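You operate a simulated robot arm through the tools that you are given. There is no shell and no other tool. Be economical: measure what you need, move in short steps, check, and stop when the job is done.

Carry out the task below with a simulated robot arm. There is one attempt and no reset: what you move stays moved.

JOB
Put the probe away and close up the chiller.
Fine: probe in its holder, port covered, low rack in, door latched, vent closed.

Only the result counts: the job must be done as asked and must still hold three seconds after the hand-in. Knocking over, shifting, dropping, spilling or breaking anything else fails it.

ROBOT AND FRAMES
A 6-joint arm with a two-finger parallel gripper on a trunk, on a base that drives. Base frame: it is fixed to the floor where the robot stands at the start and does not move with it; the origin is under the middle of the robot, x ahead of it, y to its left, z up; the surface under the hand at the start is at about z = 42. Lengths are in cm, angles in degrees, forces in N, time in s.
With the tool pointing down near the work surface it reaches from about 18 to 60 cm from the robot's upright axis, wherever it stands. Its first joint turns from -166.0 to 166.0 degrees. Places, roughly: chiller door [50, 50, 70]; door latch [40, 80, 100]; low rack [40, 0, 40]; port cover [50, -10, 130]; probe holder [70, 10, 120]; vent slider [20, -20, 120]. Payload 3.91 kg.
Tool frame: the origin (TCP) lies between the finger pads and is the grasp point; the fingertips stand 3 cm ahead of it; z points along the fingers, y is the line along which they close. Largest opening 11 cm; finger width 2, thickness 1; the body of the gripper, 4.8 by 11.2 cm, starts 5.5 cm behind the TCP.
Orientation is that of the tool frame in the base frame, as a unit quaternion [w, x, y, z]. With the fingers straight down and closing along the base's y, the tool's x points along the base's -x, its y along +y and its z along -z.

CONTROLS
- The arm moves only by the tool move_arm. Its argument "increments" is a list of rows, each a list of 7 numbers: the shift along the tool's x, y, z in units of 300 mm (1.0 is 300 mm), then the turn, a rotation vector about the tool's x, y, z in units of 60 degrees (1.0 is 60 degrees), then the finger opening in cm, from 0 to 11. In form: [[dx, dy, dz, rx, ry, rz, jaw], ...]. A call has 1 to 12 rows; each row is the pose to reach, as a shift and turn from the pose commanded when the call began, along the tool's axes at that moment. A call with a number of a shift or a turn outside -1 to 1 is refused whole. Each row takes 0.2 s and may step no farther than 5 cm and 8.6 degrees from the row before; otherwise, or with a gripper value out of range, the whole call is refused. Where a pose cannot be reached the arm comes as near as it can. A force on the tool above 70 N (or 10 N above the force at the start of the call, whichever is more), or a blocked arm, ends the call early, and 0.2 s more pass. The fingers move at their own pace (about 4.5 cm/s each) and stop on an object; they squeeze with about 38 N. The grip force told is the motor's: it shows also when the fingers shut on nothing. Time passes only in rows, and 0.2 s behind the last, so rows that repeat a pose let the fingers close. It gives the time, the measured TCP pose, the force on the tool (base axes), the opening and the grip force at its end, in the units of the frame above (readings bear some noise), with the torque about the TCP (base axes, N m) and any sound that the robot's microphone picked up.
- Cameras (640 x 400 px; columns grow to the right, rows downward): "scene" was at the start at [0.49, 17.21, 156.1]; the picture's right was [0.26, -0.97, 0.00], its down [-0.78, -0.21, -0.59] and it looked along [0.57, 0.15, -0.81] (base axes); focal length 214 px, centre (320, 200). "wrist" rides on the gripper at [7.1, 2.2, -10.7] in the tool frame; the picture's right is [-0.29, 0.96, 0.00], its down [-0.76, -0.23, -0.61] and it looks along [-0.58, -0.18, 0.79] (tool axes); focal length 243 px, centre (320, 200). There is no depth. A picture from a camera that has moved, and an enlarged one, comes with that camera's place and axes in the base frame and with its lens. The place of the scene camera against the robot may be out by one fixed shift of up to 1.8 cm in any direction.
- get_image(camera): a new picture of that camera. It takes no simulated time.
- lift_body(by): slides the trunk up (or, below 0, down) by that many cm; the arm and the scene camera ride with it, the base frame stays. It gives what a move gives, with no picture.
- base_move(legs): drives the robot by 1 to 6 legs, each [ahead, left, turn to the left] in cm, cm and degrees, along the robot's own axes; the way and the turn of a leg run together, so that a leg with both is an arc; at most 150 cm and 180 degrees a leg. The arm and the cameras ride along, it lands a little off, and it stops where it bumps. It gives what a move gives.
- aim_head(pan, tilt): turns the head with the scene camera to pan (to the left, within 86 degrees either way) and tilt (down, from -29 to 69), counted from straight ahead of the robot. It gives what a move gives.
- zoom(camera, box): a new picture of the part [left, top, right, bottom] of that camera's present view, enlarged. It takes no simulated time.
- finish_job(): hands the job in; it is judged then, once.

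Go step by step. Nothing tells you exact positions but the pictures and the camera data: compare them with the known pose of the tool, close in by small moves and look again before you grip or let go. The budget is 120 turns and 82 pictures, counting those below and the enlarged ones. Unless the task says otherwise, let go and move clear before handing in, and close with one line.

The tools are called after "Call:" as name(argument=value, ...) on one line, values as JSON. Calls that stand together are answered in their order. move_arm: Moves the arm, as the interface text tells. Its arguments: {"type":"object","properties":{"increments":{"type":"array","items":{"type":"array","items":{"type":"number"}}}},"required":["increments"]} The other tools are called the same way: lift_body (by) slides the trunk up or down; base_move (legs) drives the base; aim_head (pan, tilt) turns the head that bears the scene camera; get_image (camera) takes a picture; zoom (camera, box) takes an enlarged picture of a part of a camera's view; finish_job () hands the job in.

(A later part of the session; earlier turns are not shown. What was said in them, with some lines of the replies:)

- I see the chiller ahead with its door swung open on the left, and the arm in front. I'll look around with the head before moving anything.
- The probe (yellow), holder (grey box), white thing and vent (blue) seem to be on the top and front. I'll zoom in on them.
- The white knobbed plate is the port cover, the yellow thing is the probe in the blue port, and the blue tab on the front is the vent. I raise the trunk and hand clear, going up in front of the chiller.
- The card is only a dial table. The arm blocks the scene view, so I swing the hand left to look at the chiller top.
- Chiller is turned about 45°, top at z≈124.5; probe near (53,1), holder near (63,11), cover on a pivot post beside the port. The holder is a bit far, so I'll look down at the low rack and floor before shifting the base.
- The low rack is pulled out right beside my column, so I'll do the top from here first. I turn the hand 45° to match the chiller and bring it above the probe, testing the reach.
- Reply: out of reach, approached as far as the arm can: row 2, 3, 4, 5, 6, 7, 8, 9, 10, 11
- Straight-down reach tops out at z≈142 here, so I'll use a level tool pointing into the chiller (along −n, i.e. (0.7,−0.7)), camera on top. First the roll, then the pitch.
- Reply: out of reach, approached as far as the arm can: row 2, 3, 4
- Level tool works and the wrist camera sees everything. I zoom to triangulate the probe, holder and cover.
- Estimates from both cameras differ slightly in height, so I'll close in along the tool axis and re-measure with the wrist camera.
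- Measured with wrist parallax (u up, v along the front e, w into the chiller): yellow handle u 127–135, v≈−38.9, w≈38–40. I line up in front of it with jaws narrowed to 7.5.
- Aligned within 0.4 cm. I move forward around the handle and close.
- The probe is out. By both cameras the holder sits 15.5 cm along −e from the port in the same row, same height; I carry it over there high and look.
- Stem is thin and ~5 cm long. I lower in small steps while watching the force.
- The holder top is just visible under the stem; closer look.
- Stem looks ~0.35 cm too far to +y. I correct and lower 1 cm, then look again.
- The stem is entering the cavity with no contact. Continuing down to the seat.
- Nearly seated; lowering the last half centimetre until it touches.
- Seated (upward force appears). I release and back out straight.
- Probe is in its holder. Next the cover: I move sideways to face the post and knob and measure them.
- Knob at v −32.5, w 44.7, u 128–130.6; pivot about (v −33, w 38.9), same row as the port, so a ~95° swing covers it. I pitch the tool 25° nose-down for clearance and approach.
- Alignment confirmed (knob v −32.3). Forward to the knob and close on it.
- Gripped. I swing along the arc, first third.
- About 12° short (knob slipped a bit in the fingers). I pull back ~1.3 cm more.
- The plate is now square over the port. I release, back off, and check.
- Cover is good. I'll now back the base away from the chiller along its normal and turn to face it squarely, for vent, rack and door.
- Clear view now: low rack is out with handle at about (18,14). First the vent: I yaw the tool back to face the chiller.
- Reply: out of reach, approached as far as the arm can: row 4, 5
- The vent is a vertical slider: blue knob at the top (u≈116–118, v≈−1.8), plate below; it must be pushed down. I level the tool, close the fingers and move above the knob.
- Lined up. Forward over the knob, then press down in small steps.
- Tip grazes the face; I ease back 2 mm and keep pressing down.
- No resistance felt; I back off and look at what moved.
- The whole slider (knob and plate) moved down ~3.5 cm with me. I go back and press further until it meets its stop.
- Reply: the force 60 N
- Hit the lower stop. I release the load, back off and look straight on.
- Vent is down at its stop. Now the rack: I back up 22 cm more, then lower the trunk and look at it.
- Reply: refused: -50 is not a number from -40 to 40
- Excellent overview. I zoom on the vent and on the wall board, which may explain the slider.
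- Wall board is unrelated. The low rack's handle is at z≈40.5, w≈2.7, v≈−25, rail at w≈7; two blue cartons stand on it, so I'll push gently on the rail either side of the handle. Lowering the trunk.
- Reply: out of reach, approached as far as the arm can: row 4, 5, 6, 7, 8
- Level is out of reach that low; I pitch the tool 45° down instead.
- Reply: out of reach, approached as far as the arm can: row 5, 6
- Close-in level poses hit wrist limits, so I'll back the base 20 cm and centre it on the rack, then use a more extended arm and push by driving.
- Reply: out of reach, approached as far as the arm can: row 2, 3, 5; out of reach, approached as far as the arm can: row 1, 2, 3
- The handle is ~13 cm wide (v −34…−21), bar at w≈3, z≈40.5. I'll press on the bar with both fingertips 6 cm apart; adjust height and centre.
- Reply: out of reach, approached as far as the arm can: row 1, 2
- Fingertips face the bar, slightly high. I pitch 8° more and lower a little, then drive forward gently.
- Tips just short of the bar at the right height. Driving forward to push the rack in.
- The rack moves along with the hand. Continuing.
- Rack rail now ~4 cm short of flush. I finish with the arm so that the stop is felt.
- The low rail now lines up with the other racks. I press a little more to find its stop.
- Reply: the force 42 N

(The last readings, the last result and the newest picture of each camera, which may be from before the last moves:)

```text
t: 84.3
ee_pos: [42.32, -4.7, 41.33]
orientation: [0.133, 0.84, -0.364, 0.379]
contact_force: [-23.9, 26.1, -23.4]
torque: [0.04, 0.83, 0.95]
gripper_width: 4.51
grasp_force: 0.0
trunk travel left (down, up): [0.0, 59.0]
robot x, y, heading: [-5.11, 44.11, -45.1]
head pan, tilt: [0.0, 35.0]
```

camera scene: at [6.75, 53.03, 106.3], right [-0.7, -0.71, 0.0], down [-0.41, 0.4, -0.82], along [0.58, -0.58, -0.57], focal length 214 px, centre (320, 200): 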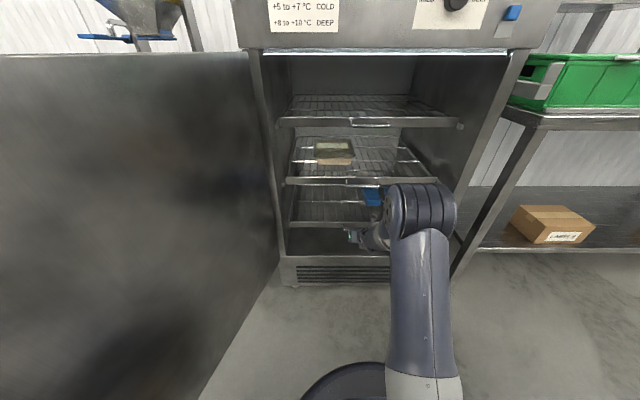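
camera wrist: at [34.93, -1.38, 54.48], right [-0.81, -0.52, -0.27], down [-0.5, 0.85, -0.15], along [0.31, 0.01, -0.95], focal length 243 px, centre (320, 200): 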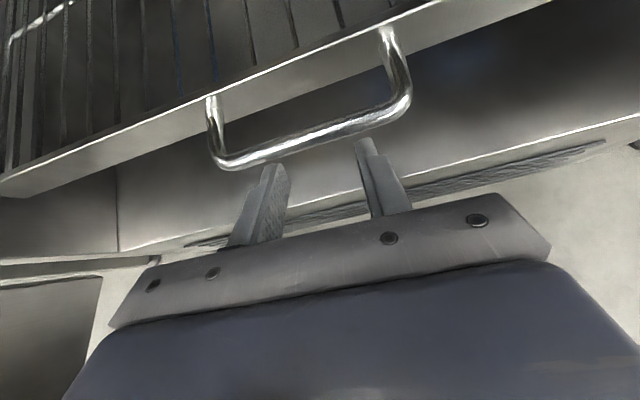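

Rack is at its stop. I withdraw the hand, back the base off, and raise the trunk to look at the door and its latch.

Call:
move_arm(increments=[[-0.08, 0, -0.1, 0, 0, 0, 4.5], [-0.17, 0, -0.2, 0, 0, 0, 3], [-0.26, 0, -0.3, 0, 0, 0, 0]])

Call:
base_move(legs=[[-42, 0, 0], [0, 18, 0]])

Call:
lift_body(by=40)

Call:
aim_head(pan=25, tilt=35)

Call:
get_image(camera="scene")

```text
t: 85.2
ee_pos: [34.58, 3.45, 42.19]
orientation: [0.136, 0.836, -0.364, 0.388]
contact_force: [1.1, 0.4, -0.9]
torque: [-0.01, 0.02, 0.0]
gripper_width: 0.0
grasp_force: 4.0
trunk travel left (down, up): [0.0, 59.0]
robot x, y, heading: [-5.46, 43.97, -44.8]
head pan, tilt: [0.0, 35.0]
```

```text
t: 88.9
ee_pos: [17.37, 46.49, 42.12]
orientation: [0.134, 0.837, -0.362, 0.388]
contact_force: [0.2, -0.1, 0.4]
torque: [0.01, -0.01, -0.01]
gripper_width: 0.01
grasp_force: 37.6
trunk travel left (down, up): [0.0, 59.0]
robot x, y, heading: [-22.79, 87.09, -44.6]
head pan, tilt: [0.0, 35.0]
```

```text
t: 92.7
ee_pos: [17.4, 46.55, 82.19]
orientation: [0.134, 0.837, -0.362, 0.387]
contact_force: [0.0, 0.1, 0.2]
torque: [0.01, -0.01, 0.0]
gripper_width: 0.01
grasp_force: 37.9
trunk travel left (down, up): [-40.0, 19.0]
robot x, y, heading: [-23.01, 87.16, -44.5]
head pan, tilt: [0.0, 35.0]
```

```text
t: 93.6
ee_pos: [17.28, 46.64, 82.16]
orientation: [0.135, 0.837, -0.363, 0.387]
contact_force: [-0.5, 0.8, 0.6]
torque: [-0.01, 0.02, 0.02]
gripper_width: 0.0
grasp_force: 37.6
trunk travel left (down, up): [-40.0, 19.0]
robot x, y, heading: [-22.95, 86.87, -44.7]
head pan, tilt: [25.0, 35.0]
```

```text
16 pictures are left
camera scene: at [-8.58, 99.23, 146.3], right [-0.34, -0.94, 0.0], down [-0.54, 0.19, -0.82], along [0.77, -0.28, -0.57], focal length 214 px, centre (320, 200)
```

scene: 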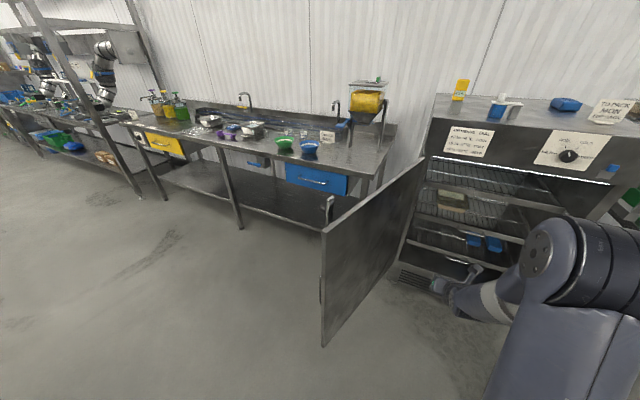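

Call:
zoom(camera="scene", box=[290, 150, 450, 350])

Call:
zoom(camera="scene", box=[305, 180, 365, 240])

```text
2.00 times, centred on (370, 250) of scene
camera zoom: at [-8.58, 99.23, 146.3], right [-0.34, -0.94, 0.0], down [-0.54, 0.19, -0.82], along [0.77, -0.28, -0.57], focal length 429 px, centre (220, 100)
```

zoom: 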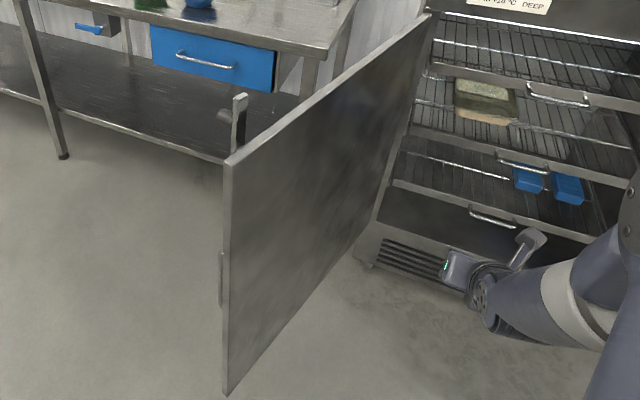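

```text
6.67 times, centred on (335, 210) of scene
camera zoom: at [-8.58, 99.23, 146.3], right [-0.34, -0.94, 0.0], down [-0.54, 0.19, -0.82], along [0.77, -0.28, -0.57], focal length 1430 px, centre (220, 133)
```

zoom: 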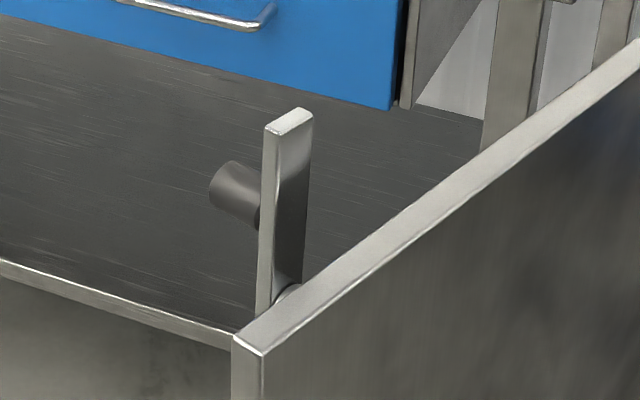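

I see the latch lever (upright, pivot ~z 103, with an outward knob) on the outer face near the free end; door top z≈106. Plan: hook the top edge with a downward hand ~57 cm from the hinge and drag it around. First raise and pitch the hand down.

Call:
lift_body(by=19)

Call:
move_arm(increments=[[0.071, 0, -0.062, 0, -0.136, 0, 3], [0.142, 0, -0.124, 0, -0.272, 0, 6], [0.213, 0, -0.186, 0, -0.408, 0, 9], [0.284, 0, -0.248, 0, -0.544, 0, 11], [0.356, 0, -0.31, 0, -0.68, 0, 11], [0.427, 0, -0.373, 0, -0.817, 0, 11]])

Call:
base_move(legs=[[0, 20, 0]])

Call:
get_image(camera="wrist")

```text
t: 95.7
ee_pos: [17.3, 46.47, 101.14]
orientation: [0.135, 0.837, -0.363, 0.387]
contact_force: [-0.5, 0.5, -0.6]
torque: [0.01, 0.0, 0.0]
gripper_width: 0.0
grasp_force: 38.0
trunk travel left (down, up): [-59.0, 0.0]
robot x, y, heading: [-22.63, 87.3, -44.7]
head pan, tilt: [25.0, 35.0]
```

```text
t: 97.1
ee_pos: [16.68, 46.67, 116.58]
orientation: [-0.119, 0.913, -0.384, 0.065]
contact_force: [-0.5, -0.7, 0.3]
torque: [0.0, 0.05, 0.0]
gripper_width: 11.0
grasp_force: 0.0
out of reach, approached as far as the arm can: row 1, 2, 3, 4, 5, 6
trunk travel left (down, up): [-59.0, 0.0]
robot x, y, heading: [-22.57, 86.96, -44.4]
head pan, tilt: [25.0, 35.0]
```

```text
t: 98.7
ee_pos: [30.49, 60.54, 116.59]
orientation: [-0.119, 0.913, -0.385, 0.066]
contact_force: [0.4, -0.3, -0.1]
torque: [0.02, -0.01, 0.02]
gripper_width: 10.97
grasp_force: 0.1
trunk travel left (down, up): [-59.0, 0.0]
robot x, y, heading: [-9.0, 101.31, -44.9]
head pan, tilt: [25.0, 35.0]
```

```text
13 pictures are left
camera wrist: at [31.65, 52.16, 126.59], right [-0.86, -0.44, -0.27], down [-0.5, 0.6, 0.62], along [-0.11, 0.67, -0.73], focal length 243 px, centre (320, 200)
```

wrist: 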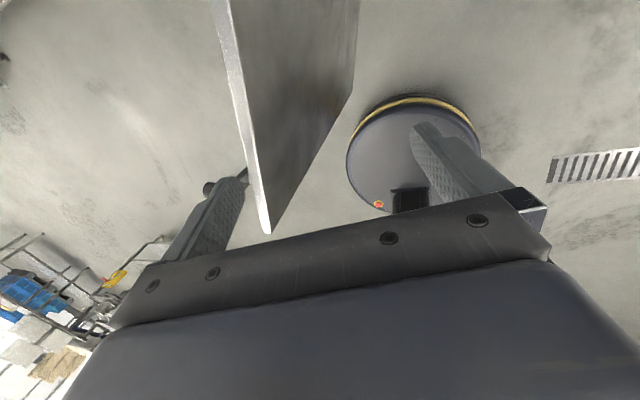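

Door top edge runs from (32.4,81.5) along (0.44,−0.9). I straighten the tool tilt and bring the open fingers over the edge, 11 cm in from the free corner.

Call:
move_arm(increments=[[-0.03, -0.1, 0.028, -0.129, 0, 0, 11], [-0.06, -0.2, 0.055, -0.258, 0, 0, 11], [-0.09, -0.3, 0.083, -0.258, 0, 0, 11], [-0.103, -0.401, 0.111, -0.258, 0, 0, 11]])

Call:
get_image(camera="wrist")

```text
t: 99.7
ee_pos: [35.5, 71.62, 113.26]
orientation: [-0.114, 0.914, -0.384, 0.067]
contact_force: [0.0, -0.2, 0.0]
torque: [0.01, 0.0, 0.0]
gripper_width: 10.99
grasp_force: 0.1
out of reach, approached as far as the arm can: row 1, 2, 3, 4
trunk travel left (down, up): [-59.0, 0.0]
robot x, y, heading: [-8.85, 101.23, -44.9]
head pan, tilt: [25.0, 35.0]
```

```text
12 pictures are left
camera wrist: at [36.8, 63.31, 123.41], right [-0.86, -0.44, -0.26], down [-0.5, 0.61, 0.62], along [-0.12, 0.66, -0.74], focal length 243 px, centre (320, 200)
```

wrist: 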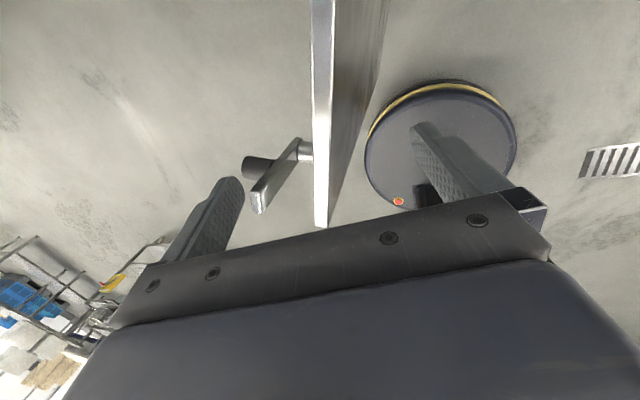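

The outer finger would land on the lever here, so I shift ~5 cm further along toward the hinge, then lower over the edge.

Call:
move_arm(increments=[[0.09, -0.015, 0.004, 0, 0, 0, 11], [0.173, -0.03, 0.008, 0, 0, 0, 11], [0.173, 0.0, 0.11, 0, 0, 0, 11], [0.173, 0.025, 0.21, 0, 0, 0, 11], [0.173, 0.053, 0.306, 0, 0, 0, 11]])

Call:
get_image(camera="wrist")

```text
t: 100.9
ee_pos: [39.64, 68.18, 104.21]
orientation: [-0.114, 0.914, -0.384, 0.066]
contact_force: [0.0, 0.0, 0.4]
torque: [-0.01, -0.01, -0.01]
gripper_width: 11.0
grasp_force: 0.1
trunk travel left (down, up): [-59.0, 0.0]
robot x, y, heading: [-8.91, 100.8, -44.9]
head pan, tilt: [25.0, 35.0]
```

```text
11 pictures are left
camera wrist: at [40.99, 59.84, 114.23], right [-0.86, -0.44, -0.26], down [-0.5, 0.61, 0.62], along [-0.12, 0.66, -0.74], focal length 243 px, centre (320, 200)
```

wrist: 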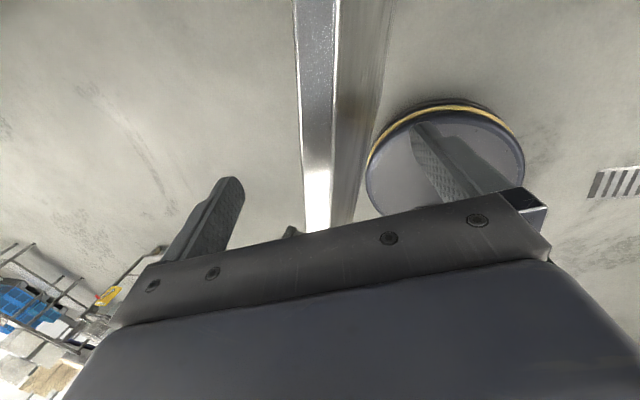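

The door sits between the fingers. I drive the base sideways (+v) so the outer finger drags the door along its arc.

Call:
base_move(legs=[[-1.5, -20, 0]])

Call:
base_move(legs=[[2.5, -18, 0]])

Call:
get_image(camera="wrist")

```text
t: 102.5
ee_pos: [24.62, 55.01, 104.27]
orientation: [-0.115, 0.913, -0.385, 0.066]
contact_force: [-0.6, 0.8, 0.7]
torque: [-0.01, -0.01, 0.02]
gripper_width: 10.98
grasp_force: 0.0
trunk travel left (down, up): [-59.0, 0.0]
robot x, y, heading: [-24.0, 88.03, -45.1]
head pan, tilt: [25.0, 35.0]
```

```text
t: 104.0
ee_pos: [13.82, 40.51, 104.22]
orientation: [-0.114, 0.913, -0.385, 0.067]
contact_force: [-1.1, -0.1, -0.5]
torque: [0.0, 0.0, -0.01]
gripper_width: 10.99
grasp_force: 0.0
trunk travel left (down, up): [-59.0, 0.0]
robot x, y, heading: [-35.1, 73.53, -44.9]
head pan, tilt: [25.0, 35.0]
```

```text
10 pictures are left
camera wrist: at [14.99, 32.2, 114.27], right [-0.86, -0.44, -0.26], down [-0.5, 0.61, 0.62], along [-0.12, 0.66, -0.74], focal length 243 px, centre (320, 200)
```

wrist: 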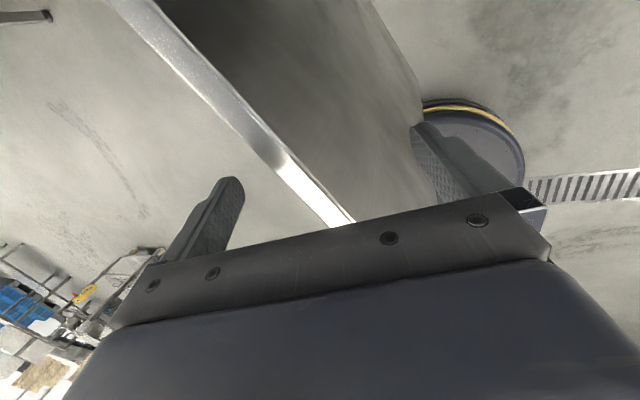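

Works: door is at ~25° past perpendicular. Continuing the arc.

Call:
base_move(legs=[[7, -12, 0], [11, -8, 0]])

Call:
get_image(camera="wrist")

```text
t: 106.2
ee_pos: [12.43, 13.26, 104.17]
orientation: [-0.115, 0.913, -0.387, 0.064]
contact_force: [0.8, -0.2, -0.6]
torque: [0.02, 0.01, 0.01]
gripper_width: 10.99
grasp_force: 0.0
trunk travel left (down, up): [-59.0, 0.0]
robot x, y, heading: [-35.88, 46.37, -44.8]
head pan, tilt: [25.0, 35.0]
```

```text
9 pictures are left
camera wrist: at [13.68, 5.02, 114.23], right [-0.86, -0.44, -0.26], down [-0.5, 0.61, 0.62], along [-0.12, 0.66, -0.74], focal length 243 px, centre (320, 200)
```

wrist: 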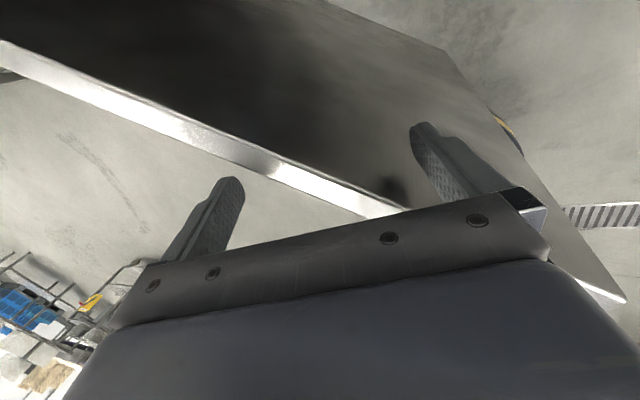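

Door is nearly 60° round; I lift the hand out, pull back outside the door, and pitch the tool up so I can push the door shut from the front.

Call:
move_arm(increments=[[0, -0.04, -0.14, 0, 0, 0, 11], [0, -0.08, -0.28, 0, 0, 0, 11], [0, -0.116, -0.417, 0, 0, 0, 8], [-0.15, -0.116, -0.417, 0, 0, 0, 4], [-0.3, -0.116, -0.417, 0, 0, 0, 0], [-0.45, -0.116, -0.417, 0, 0, 0, 0], [-0.6, -0.116, -0.417, 0, 0, 0, 0]])

Call:
move_arm(increments=[[0, 0, 0.0, 0, 0.14, 0, 0], [0, 0, 0, 0, 0.28, 0, 0], [0, 0, 0, 0, 0.42, 0, 0], [0, 0, 0, 0, 0.56, 0, 0], [0, 0, 0, 0, 0.7, 0, 0], [0, 0, 0, 0, 0.84, 0, 0], [0, 0, 0, 0, 0.95, 0, 0]])

```text
t: 107.8
ee_pos: [-0.61, 26.72, 116.82]
orientation: [-0.116, 0.913, -0.386, 0.067]
contact_force: [0.3, -0.5, 0.2]
torque: [0.02, 0.01, 0.0]
gripper_width: 0.56
grasp_force: 0.1
trunk travel left (down, up): [-59.0, 0.0]
robot x, y, heading: [-35.74, 46.56, -44.9]
head pan, tilt: [25.0, 35.0]
```

```text
t: 109.4
ee_pos: [-0.21, 26.93, 116.83]
orientation: [0.084, 0.771, -0.393, 0.494]
contact_force: [-0.5, 0.4, -0.5]
torque: [0.02, 0.0, 0.04]
gripper_width: 0.03
grasp_force: 37.4
out of reach, approached as far as the arm can: row 1, 2, 3, 4, 5, 6
trunk travel left (down, up): [-59.0, 0.0]
robot x, y, heading: [-36.0, 46.58, -44.9]
head pan, tilt: [25.0, 35.0]
```

Hand is outside, pointing at the chiller. I lower the trunk to bring it to z≈98 and drive forward to push the door.

Call:
lift_body(by=-18)

Call:
base_move(legs=[[20, 0, 0]])

Call:
base_move(legs=[[14, 0, 0]])

Call:
aim_head(pan=0, tilt=35)

Call:
get_image(camera="scene")

```text
t: 111.4
ee_pos: [-0.3, 26.9, 98.69]
orientation: [0.084, 0.771, -0.394, 0.494]
contact_force: [0.1, -1.0, -0.1]
torque: [-0.03, -0.02, -0.04]
gripper_width: 0.0
grasp_force: 37.9
trunk travel left (down, up): [-41.0, 18.0]
robot x, y, heading: [-36.08, 46.6, -44.7]
head pan, tilt: [25.0, 35.0]
```

```text
t: 113.0
ee_pos: [13.71, 12.64, 98.73]
orientation: [0.084, 0.77, -0.396, 0.494]
contact_force: [0.5, -0.4, 0.2]
torque: [0.0, -0.03, -0.02]
gripper_width: 0.0
grasp_force: 38.1
trunk travel left (down, up): [-41.0, 18.0]
robot x, y, heading: [-22.19, 32.46, -45.1]
head pan, tilt: [25.0, 35.0]
```

```text
t: 114.3
ee_pos: [23.63, 2.53, 98.73]
orientation: [0.084, 0.77, -0.396, 0.494]
contact_force: [-0.3, -0.1, -0.7]
torque: [0.0, -0.02, -0.04]
gripper_width: 0.0
grasp_force: 38.1
trunk travel left (down, up): [-41.0, 18.0]
robot x, y, heading: [-12.22, 22.37, -45.1]
head pan, tilt: [25.0, 35.0]
```

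```text
t: 115.2
ee_pos: [23.65, 2.44, 98.91]
orientation: [0.085, 0.77, -0.396, 0.494]
contact_force: [0.0, 0.7, -0.2]
torque: [0.01, 0.01, 0.02]
gripper_width: 0.0
grasp_force: 37.5
trunk travel left (down, up): [-41.0, 18.0]
robot x, y, heading: [-11.83, 22.47, -45.4]
head pan, tilt: [0.0, 35.0]
```

```text
8 pictures are left
camera scene: at [0.11, 31.07, 147.3], right [-0.71, -0.7, 0.0], down [-0.4, 0.41, -0.82], along [0.58, -0.58, -0.57], focal length 214 px, centre (320, 200)
```

scene: 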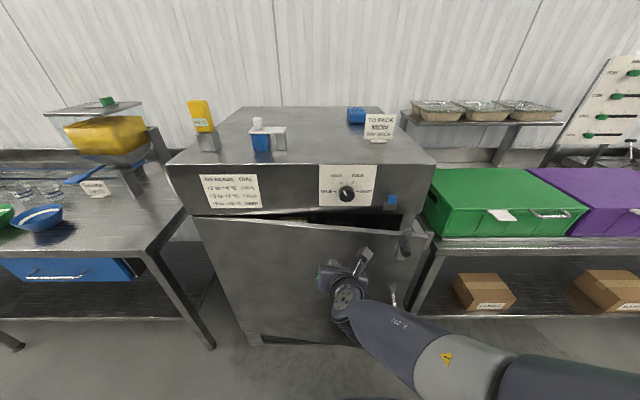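

Door nearly shut. A bit more by base, then the last bit with the arm to feel the stop.

Call:
base_move(legs=[[6, 0, 0]])

Call:
move_arm(increments=[[0.02, 0, 0.029, 0, 0, 0, 0], [0.04, 0, 0.058, 0, 0, 0, 0], [0.058, 0, 0.087, 0, 0, 0, 0]])

Call:
zoom(camera="scene", box=[280, 160, 460, 320])

```text
t: 116.2
ee_pos: [27.99, -1.94, 98.7]
orientation: [0.084, 0.77, -0.395, 0.494]
contact_force: [-0.8, -0.3, -0.9]
torque: [0.01, 0.01, 0.01]
gripper_width: 0.0
grasp_force: 37.9
trunk travel left (down, up): [-41.0, 18.0]
robot x, y, heading: [-7.82, 18.16, -45.2]
head pan, tilt: [0.0, 35.0]
```

```text
t: 117.0
ee_pos: [30.39, -4.2, 98.84]
orientation: [0.085, 0.769, -0.397, 0.493]
contact_force: [0.7, -0.2, 0.3]
torque: [0.02, -0.01, 0.0]
gripper_width: 0.0
grasp_force: 38.2
trunk travel left (down, up): [-41.0, 18.0]
robot x, y, heading: [-7.66, 17.67, -45.2]
head pan, tilt: [0.0, 35.0]
```

```text
2.50 times, centred on (370, 240) of scene
camera zoom: at [4.51, 26.62, 147.3], right [-0.71, -0.7, 0.0], down [-0.4, 0.41, -0.82], along [0.58, -0.58, -0.57], focal length 536 px, centre (195, 100)
```

zoom: 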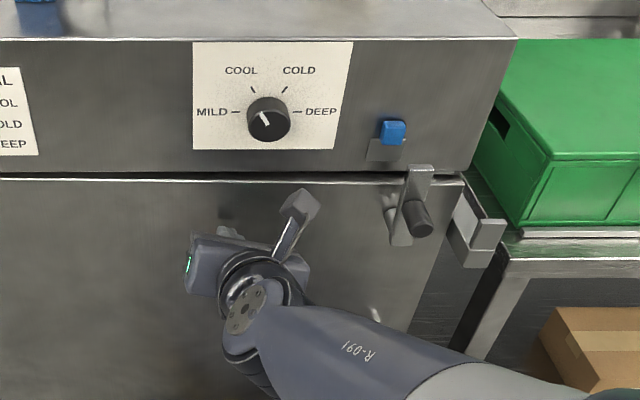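

The lever is upright with its knob; a catch bracket sits to its right. I push the door until it stops.

Call:
move_arm(increments=[[0.015, 0, 0.022, 0, 0, 0, 0], [0.03, 0, 0.044, 0, 0, 0, 0], [0.045, 0, 0.066, 0, 0, 0, 0], [0.06, 0, 0.087, 0, 0, 0, 0]])

```text
t: 118.0
ee_pos: [31.29, -5.33, 98.79]
orientation: [0.081, 0.774, -0.393, 0.49]
contact_force: [-32.0, 28.1, 12.7]
torque: [-0.02, -0.18, 0.0]
gripper_width: 0.0
grasp_force: 38.1
trunk travel left (down, up): [-41.0, 18.0]
robot x, y, heading: [-8.0, 18.06, -45.0]
head pan, tilt: [0.0, 35.0]
stopped in row 4: the force on the tool passed its limit at 79 N (the readings are from after the stop); the commanded pose is now the measured one
```

Door is shut against its stop. I back the hand off and move toward the lever to measure it with the wrist camera.

Call:
move_arm(increments=[[-0.05, 0.001, -0.09, 0, 0, 0, 0], [-0.1, 0.002, -0.18, 0, 0, 0, 0], [-0.154, 0.003, -0.257, 0, 0, 0, 0], [-0.05, 0.08, -0.32, 0, 0, 0, 0], [0.06, 0.165, -0.385, 0, 0, 0, 0], [0.17, 0.247, -0.448, 0, 0, 0, 0]])

Call:
get_image(camera="wrist")

```text
t: 119.5
ee_pos: [21.04, -5.32, 104.78]
orientation: [0.072, 0.796, -0.403, 0.446]
contact_force: [0.1, 0.4, 0.5]
torque: [0.02, -0.02, 0.01]
gripper_width: 0.0
grasp_force: 38.1
out of reach, approached as far as the arm can: row 6
trunk travel left (down, up): [-41.0, 18.0]
robot x, y, heading: [-7.95, 18.06, -45.1]
head pan, tilt: [0.0, 35.0]
stopped in row 6: the arm was blocked; the commanded pose is now the measured one
```

```text
6 pictures are left
camera wrist: at [14.46, -5.72, 116.03], right [-0.76, -0.47, -0.46], down [-0.44, 0.88, -0.17], along [0.48, 0.07, -0.87], focal length 243 px, centre (320, 200)
```

wrist: 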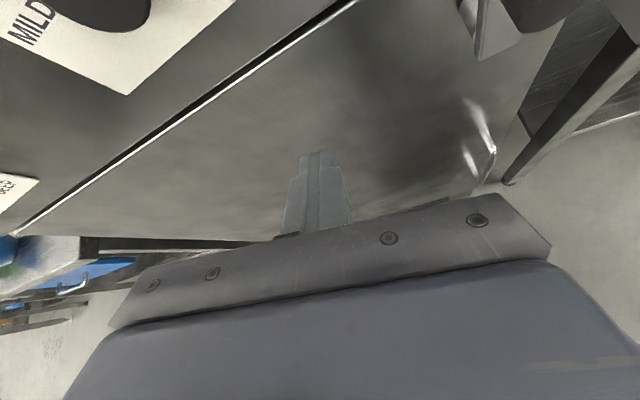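

Too close for the wrist; lever pivot ≈ u 99, knob ≈ (v 0.3, u 104.5), catch at v≈11. I back the base 15 cm and line up left of the knob.

Call:
base_move(legs=[[-15, -4, 0]])

Call:
move_arm(increments=[[0.075, 0.036, 0.061, 0, 0, 0, 0], [0.15, 0.072, 0.122, 0, 0, 0, 0], [0.227, 0.108, 0.183, 0, 0, 0, 0]])

Call:
get_image(camera="wrist")

```text
t: 121.0
ee_pos: [7.67, 2.63, 104.89]
orientation: [0.072, 0.796, -0.402, 0.447]
contact_force: [0.4, -0.1, -0.1]
torque: [0.02, 0.01, 0.0]
gripper_width: 0.0
grasp_force: 37.6
trunk travel left (down, up): [-41.0, 18.0]
robot x, y, heading: [-21.24, 25.66, -44.9]
head pan, tilt: [0.0, 35.0]
```

```text
t: 121.8
ee_pos: [12.85, -2.13, 106.33]
orientation: [0.077, 0.795, -0.405, 0.446]
contact_force: [0.7, -0.2, 0.3]
torque: [0.03, 0.02, -0.02]
gripper_width: 0.0
grasp_force: 38.1
out of reach, approached as far as the arm can: row 1, 2, 3
trunk travel left (down, up): [-41.0, 18.0]
robot x, y, heading: [-21.24, 25.44, -44.9]
head pan, tilt: [0.0, 35.0]
```

```text
5 pictures are left
camera wrist: at [6.31, -2.43, 117.59], right [-0.76, -0.47, -0.45], down [-0.44, 0.88, -0.17], along [0.48, 0.07, -0.87], focal length 243 px, centre (320, 200)
```

wrist: 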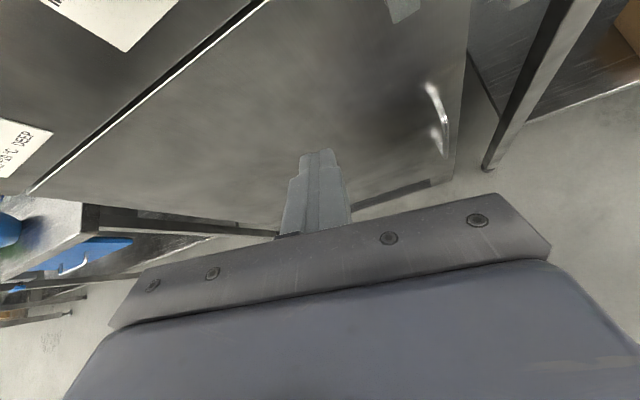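

Call:
base_move(legs=[[0, -4.5, 0]])

Call:
move_arm(increments=[[0.075, 0, 0.116, 0, 0, 0, 0], [0.15, -0.002, 0.232, 0, 0, 0, 0], [0.224, -0.004, 0.349, 0, 0, 0, 0]])

Call:
zoom(camera="scene", box=[280, 150, 460, 300])

```text
t: 122.7
ee_pos: [9.64, -5.23, 106.29]
orientation: [0.076, 0.795, -0.406, 0.445]
contact_force: [0.5, -0.5, -0.3]
torque: [0.05, -0.01, -0.01]
gripper_width: 0.02
grasp_force: 37.6
trunk travel left (down, up): [-41.0, 18.0]
robot x, y, heading: [-24.23, 22.77, -45.0]
head pan, tilt: [0.0, 35.0]
```

```text
t: 123.5
ee_pos: [19.31, -13.39, 105.46]
orientation: [0.08, 0.793, -0.408, 0.445]
contact_force: [0.1, 0.7, 0.1]
torque: [0.03, -0.05, 0.0]
gripper_width: 0.03
grasp_force: 37.8
out of reach, approached as far as the arm can: row 2, 3
trunk travel left (down, up): [-41.0, 18.0]
robot x, y, heading: [-24.48, 22.49, -44.9]
head pan, tilt: [0.0, 35.0]
```

```text
2.67 times, centred on (370, 225) of scene
camera zoom: at [-12.13, 31.53, 147.29], right [-0.71, -0.71, 0.0], down [-0.41, 0.41, -0.82], along [0.58, -0.58, -0.57], focal length 572 px, centre (187, 133)
```

zoom: 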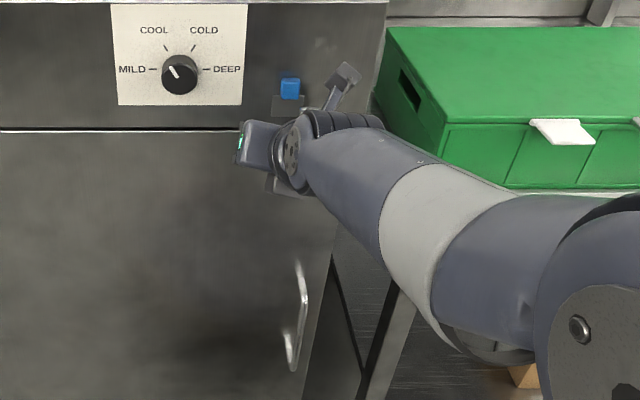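

Fist is left of the knob at the right height. I push right with the base and follow the arc downward with the arm.

Call:
base_move(legs=[[0, -6, 0]])

Call:
move_arm(increments=[[-0.017, 0.005, 0.013, 0, 0, 0, 0], [-0.033, 0.0106, 0.0257, 0, 0, 0, 0]])

Call:
base_move(legs=[[0, -3, 0]])

Call:
zoom(camera="scene", box=[280, 150, 460, 300])

```text
t: 124.4
ee_pos: [14.72, -17.78, 105.47]
orientation: [0.08, 0.793, -0.409, 0.444]
contact_force: [-0.6, -0.2, -0.2]
torque: [0.0, -0.03, -0.01]
gripper_width: 0.01
grasp_force: 37.4
trunk travel left (down, up): [-41.0, 18.0]
robot x, y, heading: [-28.92, 18.38, -44.8]
head pan, tilt: [0.0, 35.0]
```

```text
t: 125.0
ee_pos: [14.8, -17.66, 104.2]
orientation: [0.081, 0.793, -0.409, 0.445]
contact_force: [-3.6, 0.8, 3.0]
torque: [-0.04, 0.01, -0.07]
gripper_width: 0.0
grasp_force: 37.9
trunk travel left (down, up): [-41.0, 18.0]
robot x, y, heading: [-28.68, 18.52, -45.2]
head pan, tilt: [0.0, 35.0]
```

```text
t: 125.9
ee_pos: [12.74, -19.92, 104.26]
orientation: [0.081, 0.793, -0.409, 0.444]
contact_force: [0.2, -0.3, 0.3]
torque: [0.06, -0.02, -0.02]
gripper_width: 0.01
grasp_force: 37.3
trunk travel left (down, up): [-41.0, 18.0]
robot x, y, heading: [-31.01, 15.91, -44.9]
head pan, tilt: [0.0, 35.0]
```

```text
2.67 times, centred on (370, 225) of scene
camera zoom: at [-18.57, 25.05, 147.3], right [-0.71, -0.71, 0.0], down [-0.4, 0.41, -0.82], along [0.58, -0.58, -0.57], focal length 572 px, centre (187, 133)
```

zoom: 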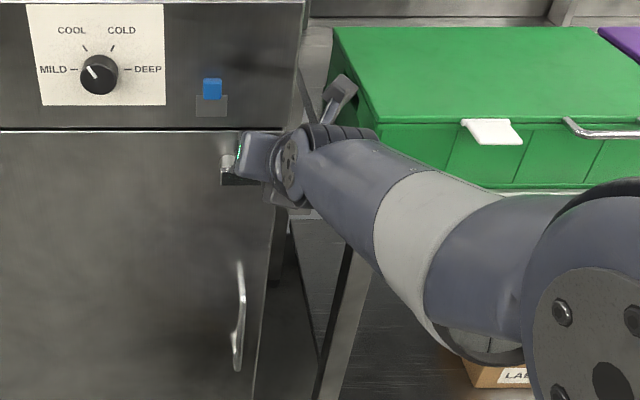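

The lever is swinging over to the right. Now I press the knob down toward the catch.

Call:
move_arm(increments=[[-0.0256, 0.013, 0.0197, 0, 0, 0, 0], [-0.051, 0.03, 0.039, 0, 0, 0, 0], [-0.077, 0.045, 0.059, 0, 0, 0, 0], [-0.09, 0.05, 0.069, 0, 0, 0, 0]])

```text
t: 126.6
ee_pos: [12.95, -20.04, 103.39]
orientation: [0.09, 0.783, -0.406, 0.463]
contact_force: [-10.7, 11.1, 23.5]
torque: [-0.12, 0.0, -0.04]
gripper_width: 0.0
grasp_force: 37.8
out of reach, approached as far as the arm can: row 3
trunk travel left (down, up): [-41.0, 18.0]
robot x, y, heading: [-30.67, 16.21, -45.2]
head pan, tilt: [0.0, 35.0]
stopped in row 3: the force on the tool passed its limit at 76 N (the readings are from after the stop); the commanded pose is now the measured one
```

Solid stop. I back the hand away and check the lever.

Call:
move_arm(increments=[[0.02, 0, -0.015, 0, 0, 0, 0], [-0.06, 0, -0.12, 0, 0, 0, 0], [-0.14, 0, -0.225, 0, 0, 0, 0]])

Call:
base_move(legs=[[-15, -12, 0]])

Call:
zoom(camera="scene", box=[160, 110, 340, 260])

```text
t: 127.4
ee_pos: [7.57, -14.1, 102.97]
orientation: [0.088, 0.786, -0.407, 0.456]
contact_force: [0.0, -0.2, -1.1]
torque: [-0.02, -0.03, 0.01]
gripper_width: 0.01
grasp_force: 37.9
trunk travel left (down, up): [-41.0, 18.0]
robot x, y, heading: [-30.82, 15.89, -45.1]
head pan, tilt: [0.0, 35.0]
```

```text
t: 129.0
ee_pos: [-11.03, -11.64, 103.09]
orientation: [0.088, 0.786, -0.405, 0.458]
contact_force: [-0.2, -0.7, 0.9]
torque: [-0.02, 0.02, 0.0]
gripper_width: 0.0
grasp_force: 38.2
trunk travel left (down, up): [-41.0, 18.0]
robot x, y, heading: [-49.58, 18.41, -44.9]
head pan, tilt: [0.0, 35.0]
```

```text
2.67 times, centred on (250, 185) of scene
camera zoom: at [-37.37, 27.46, 147.3], right [-0.7, -0.71, 0.0], down [-0.41, 0.4, -0.82], along [0.58, -0.58, -0.57], focal length 572 px, centre (507, 240)
```

zoom: 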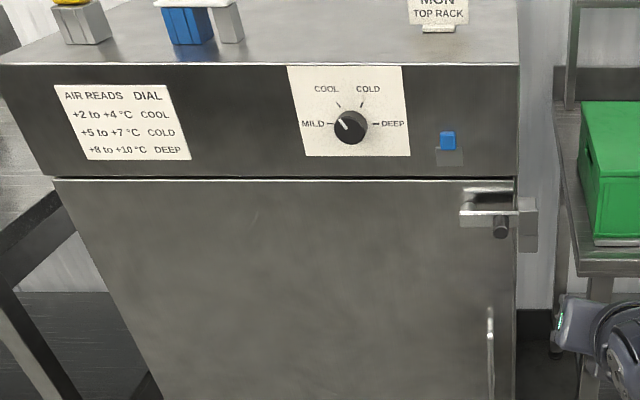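

The lever lies horizontally in the catch and the door is flush. The probe, cover and vent are as set, and the hand is clear, so I'm handing in.

Call:
finish_job()

```text
The job is handed in.
```

The job is handed in: the probe is in its holder, the port is covered, the low rack is in, the door is latched, and the vent slider is down at its stop. The slider has no open/closed marking, so I took down to be closed.
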